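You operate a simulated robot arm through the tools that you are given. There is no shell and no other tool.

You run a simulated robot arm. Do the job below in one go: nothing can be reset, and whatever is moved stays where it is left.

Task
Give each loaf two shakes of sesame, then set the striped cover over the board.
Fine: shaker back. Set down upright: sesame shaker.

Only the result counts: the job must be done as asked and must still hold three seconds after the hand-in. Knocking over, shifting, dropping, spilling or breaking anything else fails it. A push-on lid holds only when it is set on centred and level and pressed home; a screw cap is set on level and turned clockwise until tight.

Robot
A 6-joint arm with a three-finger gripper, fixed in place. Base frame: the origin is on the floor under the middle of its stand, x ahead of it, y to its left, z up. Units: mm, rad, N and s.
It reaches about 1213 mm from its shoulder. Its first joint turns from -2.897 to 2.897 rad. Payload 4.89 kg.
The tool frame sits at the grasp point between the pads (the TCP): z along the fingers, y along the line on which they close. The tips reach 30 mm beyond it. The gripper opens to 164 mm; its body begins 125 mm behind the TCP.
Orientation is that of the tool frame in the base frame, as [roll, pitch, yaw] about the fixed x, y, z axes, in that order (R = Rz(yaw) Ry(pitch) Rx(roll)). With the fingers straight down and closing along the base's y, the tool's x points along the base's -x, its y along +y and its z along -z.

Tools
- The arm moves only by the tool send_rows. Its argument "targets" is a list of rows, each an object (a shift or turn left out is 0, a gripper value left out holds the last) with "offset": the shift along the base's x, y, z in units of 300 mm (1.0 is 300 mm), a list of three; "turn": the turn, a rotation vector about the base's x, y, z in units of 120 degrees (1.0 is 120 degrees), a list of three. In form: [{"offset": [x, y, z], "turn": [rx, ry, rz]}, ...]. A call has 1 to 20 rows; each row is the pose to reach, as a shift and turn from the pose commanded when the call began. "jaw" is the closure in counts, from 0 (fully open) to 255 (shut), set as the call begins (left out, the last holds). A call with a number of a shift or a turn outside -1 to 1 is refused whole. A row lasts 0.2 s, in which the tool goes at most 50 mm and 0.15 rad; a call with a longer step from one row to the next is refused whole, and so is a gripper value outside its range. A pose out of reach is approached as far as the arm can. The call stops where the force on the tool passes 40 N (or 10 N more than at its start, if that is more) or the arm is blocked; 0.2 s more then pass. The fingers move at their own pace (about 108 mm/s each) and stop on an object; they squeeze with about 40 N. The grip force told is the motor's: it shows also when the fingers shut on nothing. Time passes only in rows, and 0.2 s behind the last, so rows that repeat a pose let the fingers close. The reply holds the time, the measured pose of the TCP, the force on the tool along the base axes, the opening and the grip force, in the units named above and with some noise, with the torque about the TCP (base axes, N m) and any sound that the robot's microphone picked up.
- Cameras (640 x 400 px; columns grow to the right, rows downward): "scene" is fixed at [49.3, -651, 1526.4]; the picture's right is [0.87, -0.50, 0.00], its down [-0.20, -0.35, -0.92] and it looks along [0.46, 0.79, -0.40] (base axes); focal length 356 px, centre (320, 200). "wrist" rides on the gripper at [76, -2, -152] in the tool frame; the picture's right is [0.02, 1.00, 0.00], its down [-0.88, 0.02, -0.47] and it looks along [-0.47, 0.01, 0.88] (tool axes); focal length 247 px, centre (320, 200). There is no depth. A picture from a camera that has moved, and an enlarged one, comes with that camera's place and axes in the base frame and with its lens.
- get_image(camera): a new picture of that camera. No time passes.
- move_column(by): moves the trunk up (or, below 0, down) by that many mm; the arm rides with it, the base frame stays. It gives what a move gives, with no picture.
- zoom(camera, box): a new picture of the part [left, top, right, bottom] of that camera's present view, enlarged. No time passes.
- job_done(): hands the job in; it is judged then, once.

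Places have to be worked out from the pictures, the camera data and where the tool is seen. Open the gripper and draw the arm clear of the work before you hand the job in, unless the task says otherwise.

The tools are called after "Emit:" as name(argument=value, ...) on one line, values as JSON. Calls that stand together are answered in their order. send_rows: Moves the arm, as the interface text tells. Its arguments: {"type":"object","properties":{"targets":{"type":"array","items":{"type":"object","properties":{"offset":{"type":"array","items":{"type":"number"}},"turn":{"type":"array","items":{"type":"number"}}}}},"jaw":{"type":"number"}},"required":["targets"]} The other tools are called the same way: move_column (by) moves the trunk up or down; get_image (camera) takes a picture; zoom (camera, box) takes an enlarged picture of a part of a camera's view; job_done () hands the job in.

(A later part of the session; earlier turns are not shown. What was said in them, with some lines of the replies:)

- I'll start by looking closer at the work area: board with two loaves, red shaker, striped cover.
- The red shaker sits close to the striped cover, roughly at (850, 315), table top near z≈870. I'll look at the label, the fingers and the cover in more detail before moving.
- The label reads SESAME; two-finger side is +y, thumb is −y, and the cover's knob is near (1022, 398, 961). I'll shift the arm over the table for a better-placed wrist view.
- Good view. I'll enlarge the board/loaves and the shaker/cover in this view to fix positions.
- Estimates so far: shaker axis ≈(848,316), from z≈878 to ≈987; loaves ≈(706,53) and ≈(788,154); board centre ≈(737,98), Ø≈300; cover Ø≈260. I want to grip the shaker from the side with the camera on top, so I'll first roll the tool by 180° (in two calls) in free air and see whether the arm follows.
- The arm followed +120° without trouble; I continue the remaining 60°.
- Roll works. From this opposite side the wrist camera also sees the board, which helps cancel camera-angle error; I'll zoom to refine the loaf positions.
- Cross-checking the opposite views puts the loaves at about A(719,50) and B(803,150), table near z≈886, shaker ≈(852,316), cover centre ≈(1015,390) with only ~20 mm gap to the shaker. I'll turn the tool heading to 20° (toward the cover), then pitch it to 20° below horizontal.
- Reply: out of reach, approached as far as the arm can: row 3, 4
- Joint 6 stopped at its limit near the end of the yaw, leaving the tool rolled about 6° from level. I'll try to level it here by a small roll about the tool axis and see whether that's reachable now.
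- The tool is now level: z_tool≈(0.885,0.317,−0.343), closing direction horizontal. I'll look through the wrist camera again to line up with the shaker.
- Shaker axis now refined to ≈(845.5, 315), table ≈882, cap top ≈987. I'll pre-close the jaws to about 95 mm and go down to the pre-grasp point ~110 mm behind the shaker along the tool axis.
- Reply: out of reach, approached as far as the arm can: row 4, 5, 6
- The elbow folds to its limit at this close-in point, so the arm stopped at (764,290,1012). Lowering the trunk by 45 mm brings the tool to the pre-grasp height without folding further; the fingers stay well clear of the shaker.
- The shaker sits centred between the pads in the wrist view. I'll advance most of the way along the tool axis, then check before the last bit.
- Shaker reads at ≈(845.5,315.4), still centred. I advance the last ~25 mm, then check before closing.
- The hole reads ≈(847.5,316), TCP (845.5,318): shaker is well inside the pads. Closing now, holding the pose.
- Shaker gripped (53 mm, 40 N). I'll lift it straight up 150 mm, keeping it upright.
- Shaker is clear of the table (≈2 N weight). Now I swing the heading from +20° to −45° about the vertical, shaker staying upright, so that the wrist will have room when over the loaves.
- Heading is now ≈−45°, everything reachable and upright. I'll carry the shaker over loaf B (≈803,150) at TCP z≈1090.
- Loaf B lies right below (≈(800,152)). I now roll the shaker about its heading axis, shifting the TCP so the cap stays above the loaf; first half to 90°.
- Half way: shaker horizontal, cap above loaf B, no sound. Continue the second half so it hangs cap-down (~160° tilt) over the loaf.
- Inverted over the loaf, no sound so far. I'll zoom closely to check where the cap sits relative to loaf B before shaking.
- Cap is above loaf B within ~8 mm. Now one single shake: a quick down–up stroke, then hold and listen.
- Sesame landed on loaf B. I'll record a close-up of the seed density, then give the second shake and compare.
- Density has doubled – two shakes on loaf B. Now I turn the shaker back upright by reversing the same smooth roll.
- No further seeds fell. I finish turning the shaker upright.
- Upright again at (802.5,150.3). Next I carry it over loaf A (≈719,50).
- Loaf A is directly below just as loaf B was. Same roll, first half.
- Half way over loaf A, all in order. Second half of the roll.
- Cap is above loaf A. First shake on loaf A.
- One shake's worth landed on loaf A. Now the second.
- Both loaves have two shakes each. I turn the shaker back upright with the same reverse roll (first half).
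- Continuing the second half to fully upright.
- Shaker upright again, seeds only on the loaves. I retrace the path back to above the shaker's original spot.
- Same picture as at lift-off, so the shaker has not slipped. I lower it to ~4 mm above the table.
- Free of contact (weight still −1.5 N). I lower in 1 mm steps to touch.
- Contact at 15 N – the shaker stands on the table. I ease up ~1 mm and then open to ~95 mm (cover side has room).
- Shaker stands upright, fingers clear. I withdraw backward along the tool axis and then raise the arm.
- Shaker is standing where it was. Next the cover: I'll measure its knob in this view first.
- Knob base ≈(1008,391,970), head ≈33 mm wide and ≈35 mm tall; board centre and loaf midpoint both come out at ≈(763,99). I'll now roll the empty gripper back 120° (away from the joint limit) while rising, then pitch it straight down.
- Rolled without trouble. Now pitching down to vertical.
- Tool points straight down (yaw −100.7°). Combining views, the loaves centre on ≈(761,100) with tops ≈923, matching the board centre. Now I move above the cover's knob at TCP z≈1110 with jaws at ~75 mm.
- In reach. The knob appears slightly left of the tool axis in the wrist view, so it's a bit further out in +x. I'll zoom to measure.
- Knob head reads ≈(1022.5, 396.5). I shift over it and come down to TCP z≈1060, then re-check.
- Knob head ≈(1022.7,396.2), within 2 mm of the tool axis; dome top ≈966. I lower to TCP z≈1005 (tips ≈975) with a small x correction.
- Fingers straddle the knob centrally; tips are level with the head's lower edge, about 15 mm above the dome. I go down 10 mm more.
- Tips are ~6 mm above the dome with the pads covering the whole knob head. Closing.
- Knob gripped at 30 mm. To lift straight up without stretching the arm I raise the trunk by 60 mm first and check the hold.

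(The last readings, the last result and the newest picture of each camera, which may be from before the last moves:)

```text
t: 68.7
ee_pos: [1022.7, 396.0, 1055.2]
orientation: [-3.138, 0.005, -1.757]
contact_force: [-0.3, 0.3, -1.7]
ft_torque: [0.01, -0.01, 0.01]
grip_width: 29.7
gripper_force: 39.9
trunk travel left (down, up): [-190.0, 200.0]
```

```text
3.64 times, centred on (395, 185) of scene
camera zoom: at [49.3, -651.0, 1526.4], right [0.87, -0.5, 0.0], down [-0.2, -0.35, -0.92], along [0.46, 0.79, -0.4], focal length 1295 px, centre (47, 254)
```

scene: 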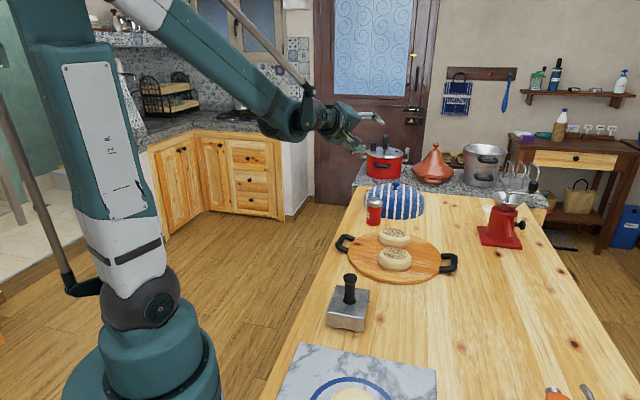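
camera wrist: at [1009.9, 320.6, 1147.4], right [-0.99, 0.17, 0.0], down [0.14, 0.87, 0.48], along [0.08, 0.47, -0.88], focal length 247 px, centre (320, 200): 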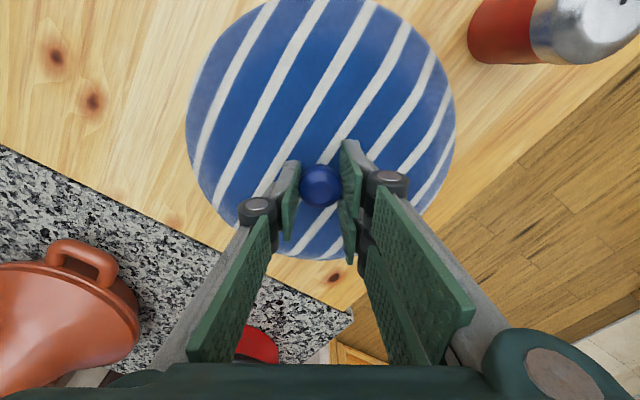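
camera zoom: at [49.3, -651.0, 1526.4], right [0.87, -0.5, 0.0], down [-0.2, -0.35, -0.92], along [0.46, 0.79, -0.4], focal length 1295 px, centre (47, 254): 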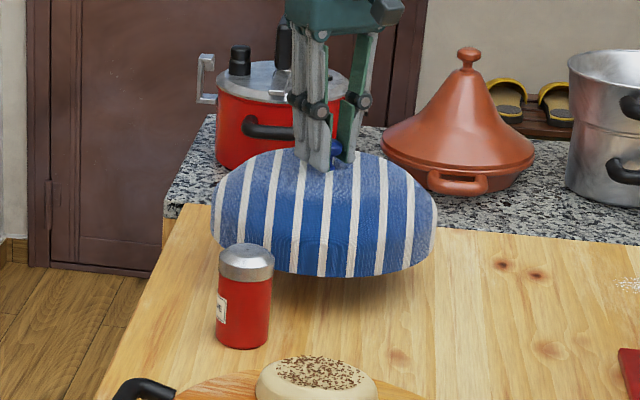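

Cover hangs level and light (~2 N). I raise it another 110 mm so it clears the shaker.

Emit:
move_column(by=110)

Emit:
get_image(camera="scene")

Emit:
get_image(camera="wrist")

```text
t: 70.1
ee_pos: [1023.3, 396.4, 1165.9]
orientation: [-3.137, 0.005, -1.758]
contact_force: [0.9, -0.5, -0.9]
ft_torque: [-0.01, 0.05, 0.0]
grip_width: 29.9
gripper_force: 39.9
trunk travel left (down, up): [-300.0, 90.0]
```

```text
taken
```

scene: 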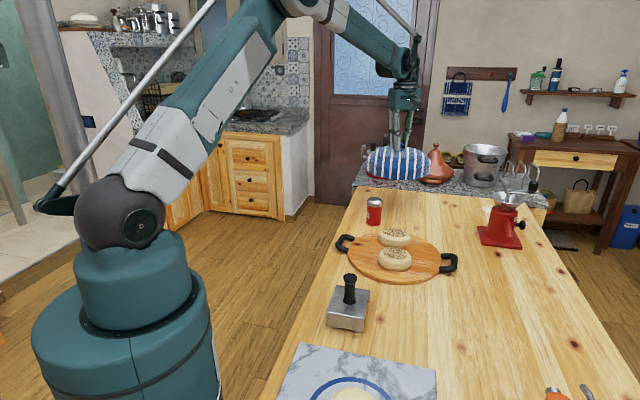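

```text
taken
camera wrist: at [1010.0, 320.7, 1317.0], right [-0.99, 0.17, 0.0], down [0.14, 0.87, 0.48], along [0.08, 0.47, -0.88], focal length 247 px, centre (320, 200)
```

wrist: 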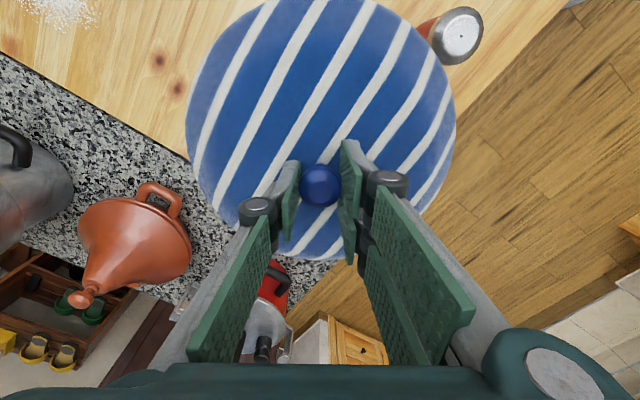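

Now I carry the cover at this height to above the board centre (≈762, 99.5).

Emit:
send_rows(targets=[{"offset": [-0.0348, -0.0396, 0]}, {"offset": [-0.1044, -0.1188, 0]}, {"offset": [-0.1914, -0.2178, 0]}, {"offset": [-0.2871, -0.3267, 0]}, {"offset": [-0.3828, -0.4356, 0]}, {"offset": [-0.4785, -0.5445, 0]}, {"offset": [-0.5742, -0.6534, 0]}, {"offset": [-0.6699, -0.7623, 0]}, {"offset": [-0.7482, -0.8514, 0]}, {"offset": [-0.8091, -0.9207, 0]}, {"offset": [-0.8526, -0.9702, 0]}, {"offset": [-0.87, -0.99, 0]}, {"offset": [-0.87, -0.99, 0]}])

Emit:
get_image(camera="scene")

Emit:
get_image(camera="wrist")

```text
t: 72.9
ee_pos: [760.4, 100.7, 1166.2]
orientation: [-3.138, 0.003, -1.756]
contact_force: [0.2, -0.4, -0.8]
ft_torque: [0.03, -0.03, 0.01]
grip_width: 29.8
gripper_force: 40.2
trunk travel left (down, up): [-300.0, 90.0]
```

```text
taken
```

scene: 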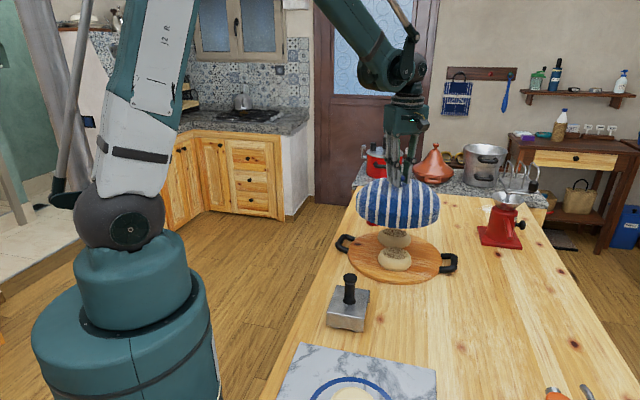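

```text
taken
camera wrist: at [747.2, 24.4, 1317.1], right [-0.99, 0.17, 0.0], down [0.14, 0.87, 0.48], along [0.08, 0.47, -0.88], focal length 247 px, centre (320, 200)
```

wrist: 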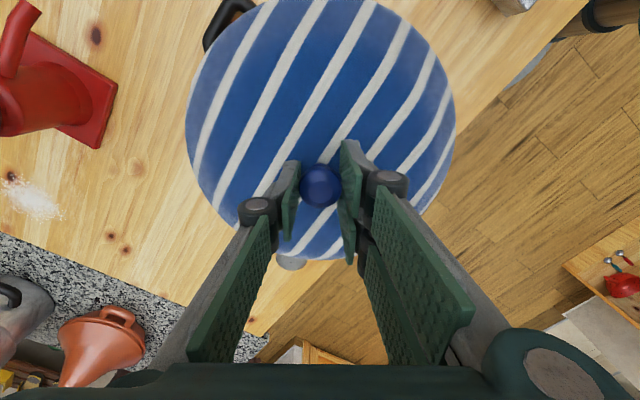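

Cover is over the board. I lower it 100 mm (rim ≈952, still above the loaves ≈923) and check the alignment.

Emit:
send_rows(targets=[{"offset": [0, 0, -0.05]}, {"offset": [0, 0, -0.15]}, {"offset": [0, 0, -0.25]}, {"offset": [0, 0, -0.31]}, {"offset": [0, 0, -0.333]}, {"offset": [0, 0, -0.333]}])

Emit:
zoom(camera="scene", box=[320, 170, 470, 290])

Emit:
get_image(camera="wrist")

```text
t: 74.3
ee_pos: [762.8, 98.9, 1065.3]
orientation: [-3.135, 0.003, -1.758]
contact_force: [0.1, -0.1, -2.1]
ft_torque: [-0.01, -0.02, -0.02]
grip_width: 29.8
gripper_force: 39.4
trunk travel left (down, up): [-300.0, 90.0]
```

```text
3.33 times, centred on (395, 230) of scene
camera zoom: at [49.3, -651.0, 1526.4], right [0.87, -0.5, 0.0], down [-0.2, -0.35, -0.92], along [0.46, 0.79, -0.4], focal length 1187 px, centre (70, 100)
```

zoom: 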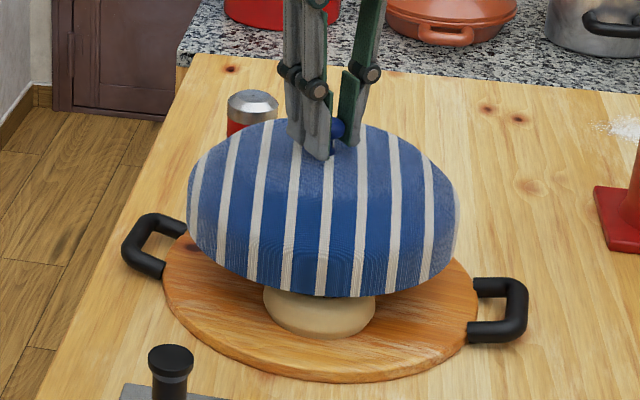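

```text
taken
camera wrist: at [748.8, 24.0, 1216.9], right [-0.99, 0.17, 0.0], down [0.14, 0.87, 0.48], along [0.08, 0.47, -0.88], focal length 247 px, centre (320, 200)
```

wrist: 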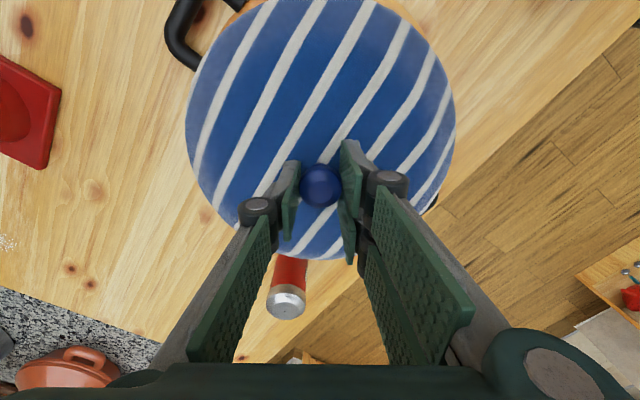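

Lateral alignment looks right (cover centre column ≈ board centre column ≈ loaf A column). I'll zoom to check the front–back alignment between rim, loaf and board.

Emit:
zoom(camera="scene", box=[345, 230, 445, 295])

Emit:
zoom(camera="wrist", box=[150, 0, 470, 220])

```text
6.15 times, centred on (395, 262) of scene
camera zoom: at [49.3, -651.0, 1526.4], right [0.87, -0.5, 0.0], down [-0.2, -0.35, -0.92], along [0.46, 0.79, -0.4], focal length 2192 px, centre (-142, -185)
```

zoom: 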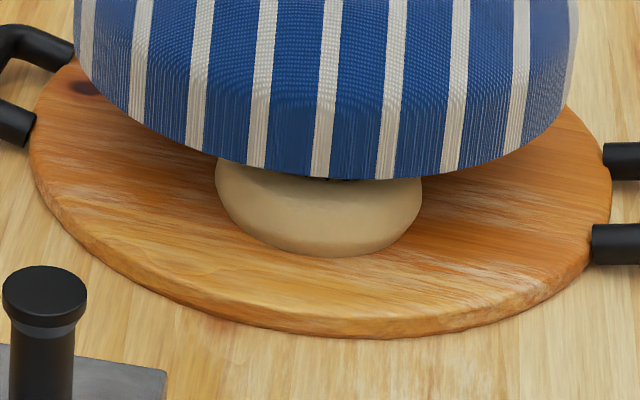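

```text
1.82 times, centred on (310, 110) of wrist
camera zoom: at [748.8, 24.0, 1216.9], right [-0.99, 0.17, 0.0], down [0.14, 0.87, 0.48], along [0.08, 0.47, -0.88], focal length 449 px, centre (338, 364)
```

zoom: 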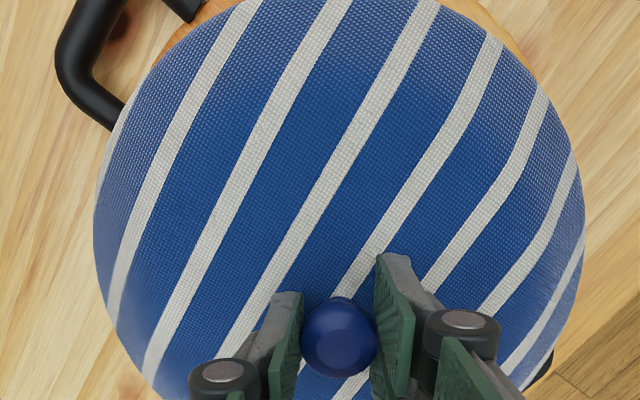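

Using the cover itself as reference, the refined scene model agrees: cover, loaf pair and board are aligned within a few mm. I lower 30 mm in small steps and read the force.

Emit:
send_rows(targets=[{"offset": [0, 0, -0.0333]}, {"offset": [0, 0, -0.0667]}, {"offset": [0, 0, -0.0833]}, {"offset": [0, 0, -0.1]}, {"offset": [0, 0, -0.1]}])

Emit:
zoom(camera="scene", box=[345, 230, 445, 295])

```text
t: 75.5
ee_pos: [763.3, 100.6, 1036.0]
orientation: [-3.139, 0.004, -1.757]
contact_force: [0.5, 0.4, -1.4]
ft_torque: [-0.02, -0.03, -0.02]
grip_width: 29.9
gripper_force: 39.8
trunk travel left (down, up): [-300.0, 90.0]
```

```text
6.15 times, centred on (395, 262) of scene
camera zoom: at [49.3, -651.0, 1526.4], right [0.87, -0.5, 0.0], down [-0.2, -0.35, -0.92], along [0.46, 0.79, -0.4], focal length 2192 px, centre (-142, -185)
```

zoom: 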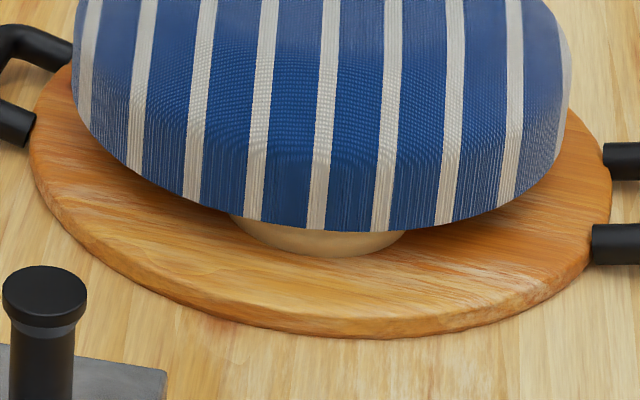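

No contact; rim is now about at loaf-top height. I go on 12 mm in 3–4 mm steps.

Emit:
send_rows(targets=[{"offset": [0, 0, -0.0133]}, {"offset": [0, 0, -0.0267]}, {"offset": [0, 0, -0.04]}, {"offset": [0, 0, -0.04]}])

Emit:
zoom(camera="scene", box=[345, 230, 445, 295])

```text
t: 76.5
ee_pos: [762.5, 99.5, 1023.7]
orientation: [-3.139, 0.005, -1.757]
contact_force: [-0.2, -0.1, -0.9]
ft_torque: [0.01, -0.03, 0.02]
grip_width: 29.8
gripper_force: 40.1
trunk travel left (down, up): [-300.0, 90.0]
```

```text
6.15 times, centred on (395, 262) of scene
camera zoom: at [49.3, -651.0, 1526.4], right [0.87, -0.5, 0.0], down [-0.2, -0.35, -0.92], along [0.46, 0.79, -0.4], focal length 2192 px, centre (-142, -185)
```

zoom: 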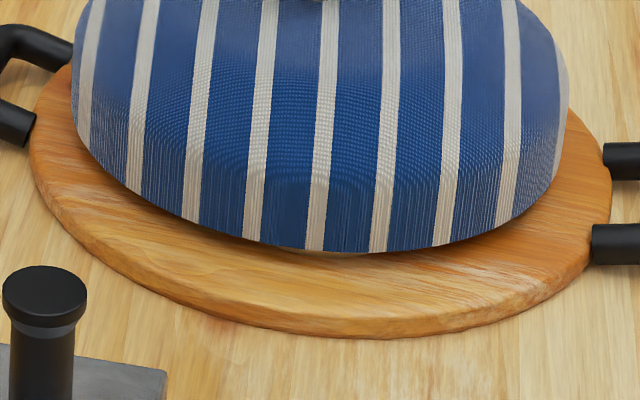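

Still free: the rim is already below the loaf tops, so it encloses both loaves. I nudge 2–3 mm toward the board centre and lower 8 mm more.

Emit:
send_rows(targets=[{"offset": [-0.0067, -0.0067, 0]}, {"offset": [-0.0067, -0.0067, -0.0133]}, {"offset": [-0.0067, -0.0067, -0.0267]}, {"offset": [-0.0067, -0.0067, -0.0267]}])

```text
t: 77.5
ee_pos: [761.3, 98.7, 1016.5]
orientation: [-3.138, 0.003, -1.759]
contact_force: [0.4, -0.2, -1.5]
ft_torque: [0.0, 0.04, 0.0]
grip_width: 29.3
gripper_force: 40.2
trunk travel left (down, up): [-300.0, 90.0]
```

No force yet at TCP z≈1016.5. I continue in 1.2 mm steps until contact with the board.

Emit:
send_rows(targets=[{"offset": [0, 0, -0.004]}, {"offset": [0, 0, -0.008]}, {"offset": [0, 0, -0.012]}, {"offset": [0, 0, -0.012]}])

```text
t: 78.5
ee_pos: [760.4, 97.7, 1011.8]
orientation: [-3.138, 0.004, -1.759]
contact_force: [-0.1, 0.9, -1.2]
ft_torque: [0.07, 0.01, -0.03]
grip_width: 29.8
gripper_force: 39.9
trunk travel left (down, up): [-300.0, 90.0]
```

Not yet touching; another 3.6 mm in small steps.

Emit:
send_rows(targets=[{"offset": [0, 0, -0.004]}, {"offset": [0, 0, -0.008]}, {"offset": [0, 0, -0.012]}, {"offset": [0, 0, -0.012]}])

Emit:
zoom(camera="scene", box=[335, 210, 455, 295])

```text
t: 79.2
ee_pos: [759.8, 97.3, 1011.6]
orientation: [-3.135, 0.004, -1.759]
contact_force: [-1.9, -1.9, 22.6]
ft_torque: [-0.11, 0.2, -0.05]
grip_width: 29.3
gripper_force: 39.7
trunk travel left (down, up): [-300.0, 90.0]
stopped in row 3: the force on the tool passed its limit at 44 N (the readings are from after the stop); the commanded pose is now the measured one
```

```text
4.71 times, centred on (395, 252) of scene
camera zoom: at [49.3, -651.0, 1526.4], right [0.87, -0.5, 0.0], down [-0.2, -0.35, -0.92], along [0.46, 0.79, -0.4], focal length 1676 px, centre (-33, -47)
```

zoom: 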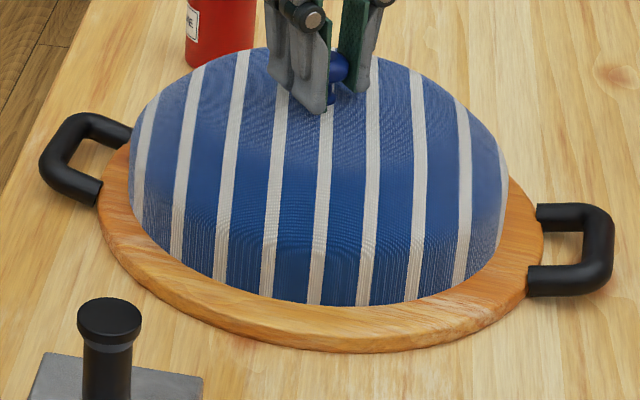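

Firm, even contact at TCP z≈1011 (board ≈15 mm thick), cover sits flush and centred on the board. I ease the pressure and open the jaws.

Emit:
send_rows(targets=[{"offset": [0, 0, 0.002]}, {"offset": [0, 0, 0.002]}])

Emit:
send_rows(targets=[{"offset": [0, 0, 0]}, {"offset": [0, 0, 0]}, {"offset": [0, 0, 0]}, {"offset": [0, 0, 0]}], jaw=138)

Emit:
zoom(camera="scene", box=[335, 180, 455, 295])

Emit:
get_image(camera="wrist")

```text
t: 79.8
ee_pos: [760.7, 96.2, 1012.4]
orientation: [-3.136, 0.004, -1.76]
contact_force: [-1.6, -4.1, 7.2]
ft_torque: [-0.03, 0.09, -0.03]
grip_width: 29.5
gripper_force: 39.7
trunk travel left (down, up): [-300.0, 90.0]
```

```text
t: 80.8
ee_pos: [760.7, 97.9, 1011.8]
orientation: [-3.137, 0.003, -1.759]
contact_force: [-0.5, -0.4, -0.6]
ft_torque: [0.0, 0.02, 0.0]
grip_width: 75.6
gripper_force: 0.1
trunk travel left (down, up): [-300.0, 90.0]
```

```text
3.48 times, centred on (395, 238) of scene
camera zoom: at [49.3, -651.0, 1526.4], right [0.87, -0.5, 0.0], down [-0.2, -0.35, -0.92], along [0.46, 0.79, -0.4], focal length 1239 px, centre (59, 70)
```

zoom: 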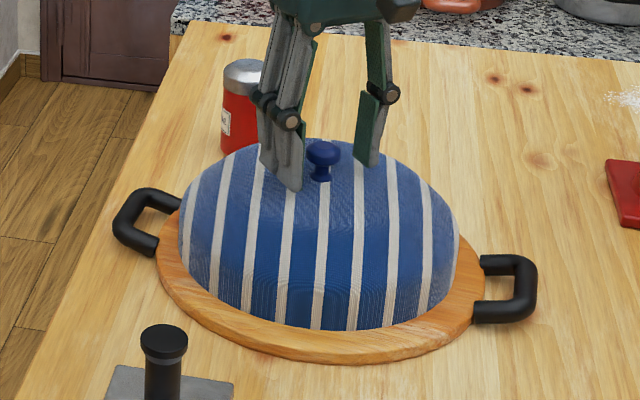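

```text
taken
camera wrist: at [747.1, 21.5, 1163.1], right [-0.99, 0.17, -0.01], down [0.14, 0.87, 0.48], along [0.08, 0.47, -0.88], focal length 247 px, centre (320, 200)
```

wrist: 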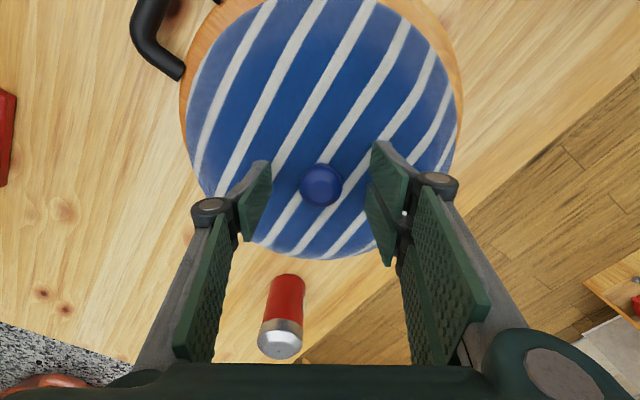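

Released cleanly; the cover rests level. I raise the arm straight up and then draw it back toward its start place.

Emit:
send_rows(targets=[{"offset": [0, 0, 0.04]}, {"offset": [0, 0, 0.12]}, {"offset": [0, 0, 0.26]}, {"offset": [0, 0, 0.4]}, {"offset": [0, 0, 0.54]}, {"offset": [0, 0, 0.68]}, {"offset": [0, 0, 0.82]}, {"offset": [0, 0, 0.95]}, {"offset": [0, 0, 0.95]}])

Emit:
get_image(camera="wrist")

Emit:
get_image(camera="scene")

```text
t: 82.8
ee_pos: [759.9, 97.2, 1299.6]
orientation: [-3.136, 0.003, -1.759]
contact_force: [-1.1, -0.6, 0.2]
ft_torque: [0.02, -0.09, 0.0]
grip_width: 75.2
gripper_force: 0.1
trunk travel left (down, up): [-300.0, 90.0]
```

```text
taken
camera wrist: at [746.7, 21.8, 1450.2], right [-0.99, 0.17, -0.01], down [0.14, 0.87, 0.48], along [0.08, 0.47, -0.88], focal length 247 px, centre (320, 200)
```

wrist: 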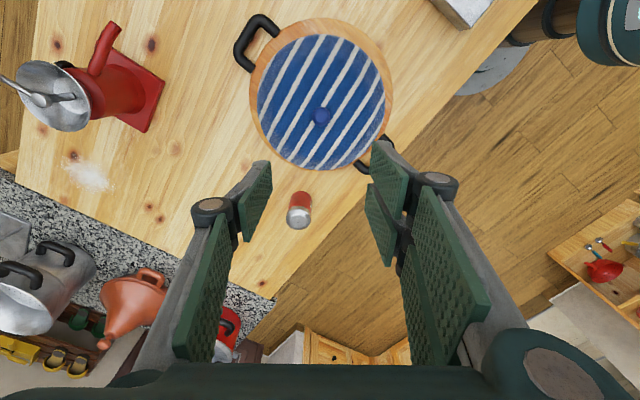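

```text
taken
```

scene: 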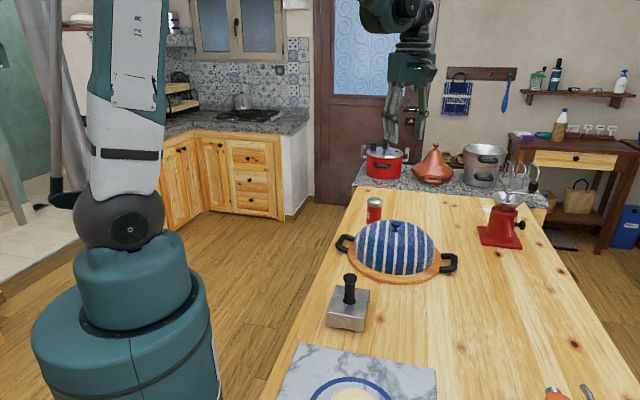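

Cover sits on the board with both loaves under it; shaker stands upright. I draw the arm aside, open fully, and check once more.

Emit:
send_rows(targets=[{"offset": [-0.05, 0.06, 0]}, {"offset": [-0.15, 0.17, 0]}, {"offset": [-0.25, 0.28, 0]}, {"offset": [-0.35, 0.39, 0]}, {"offset": [-0.45, 0.5, 0]}, {"offset": [-0.55, 0.61, 0]}, {"offset": [-0.65, 0.72, 0]}, {"offset": [-0.75, 0.82, 0]}, {"offset": [-0.75, 0.82, 0]}], jaw=0)

Emit:
zoom(camera="scene", box=[320, 180, 480, 295])

Emit:
get_image(camera="scene")

```text
t: 84.8
ee_pos: [535.7, 345.1, 1296.2]
orientation: [-3.135, 0.004, -1.76]
contact_force: [-0.3, 0.2, -0.2]
ft_torque: [-0.03, -0.07, 0.01]
grip_width: 164.2
gripper_force: 0.1
trunk travel left (down, up): [-300.0, 90.0]
```

```text
3.48 times, centred on (400, 238) of scene
camera zoom: at [49.3, -651.0, 1526.4], right [0.87, -0.5, 0.0], down [-0.2, -0.35, -0.92], along [0.46, 0.79, -0.4], focal length 1239 px, centre (42, 70)
```

zoom: 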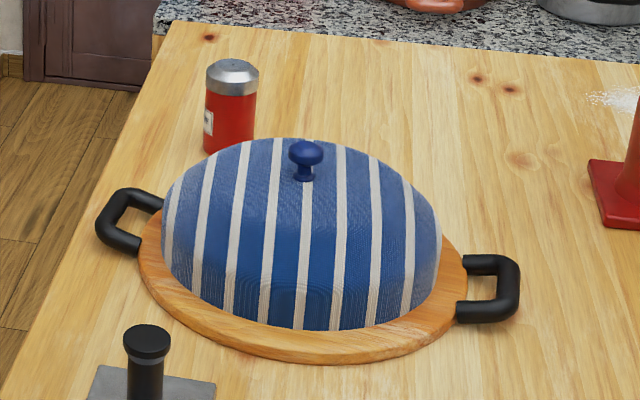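

```text
taken
```

scene: 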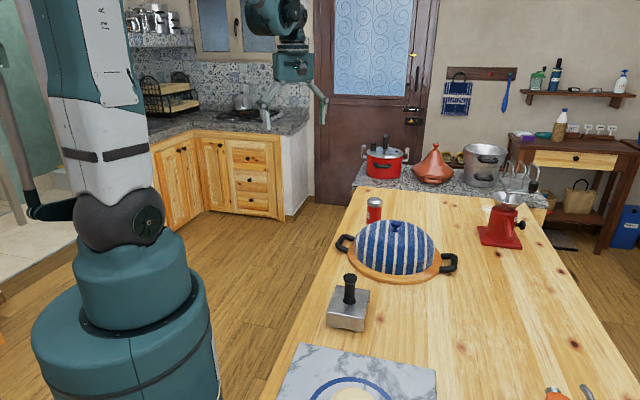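

The cover sits level and centred on the board over both sesame-topped loaves. The shaker stands upright at its original spot, the gripper is open and the arm is clear. I hand the job in.

Emit:
job_done()

```text
The job is handed in.
```

I gave each loaf two shakes of sesame and set the striped cover over the board. The job has been handed in.

- **Sesame:** I shook once at a time and zoomed in after each. Seeds landed on top of each loaf, with roughly twice as many after the second shake. I saw none on the board or table.
- **Shaker:** It stands upright at its original spot, beside where the cover used to be.
- **Cover:** It rests level and centred on the board, enclosing both loaves. I felt no contact on the way down until the rim reached the board.

I saw nothing else knocked or moved. The gripper is open and the arm is drawn back clear of the table.
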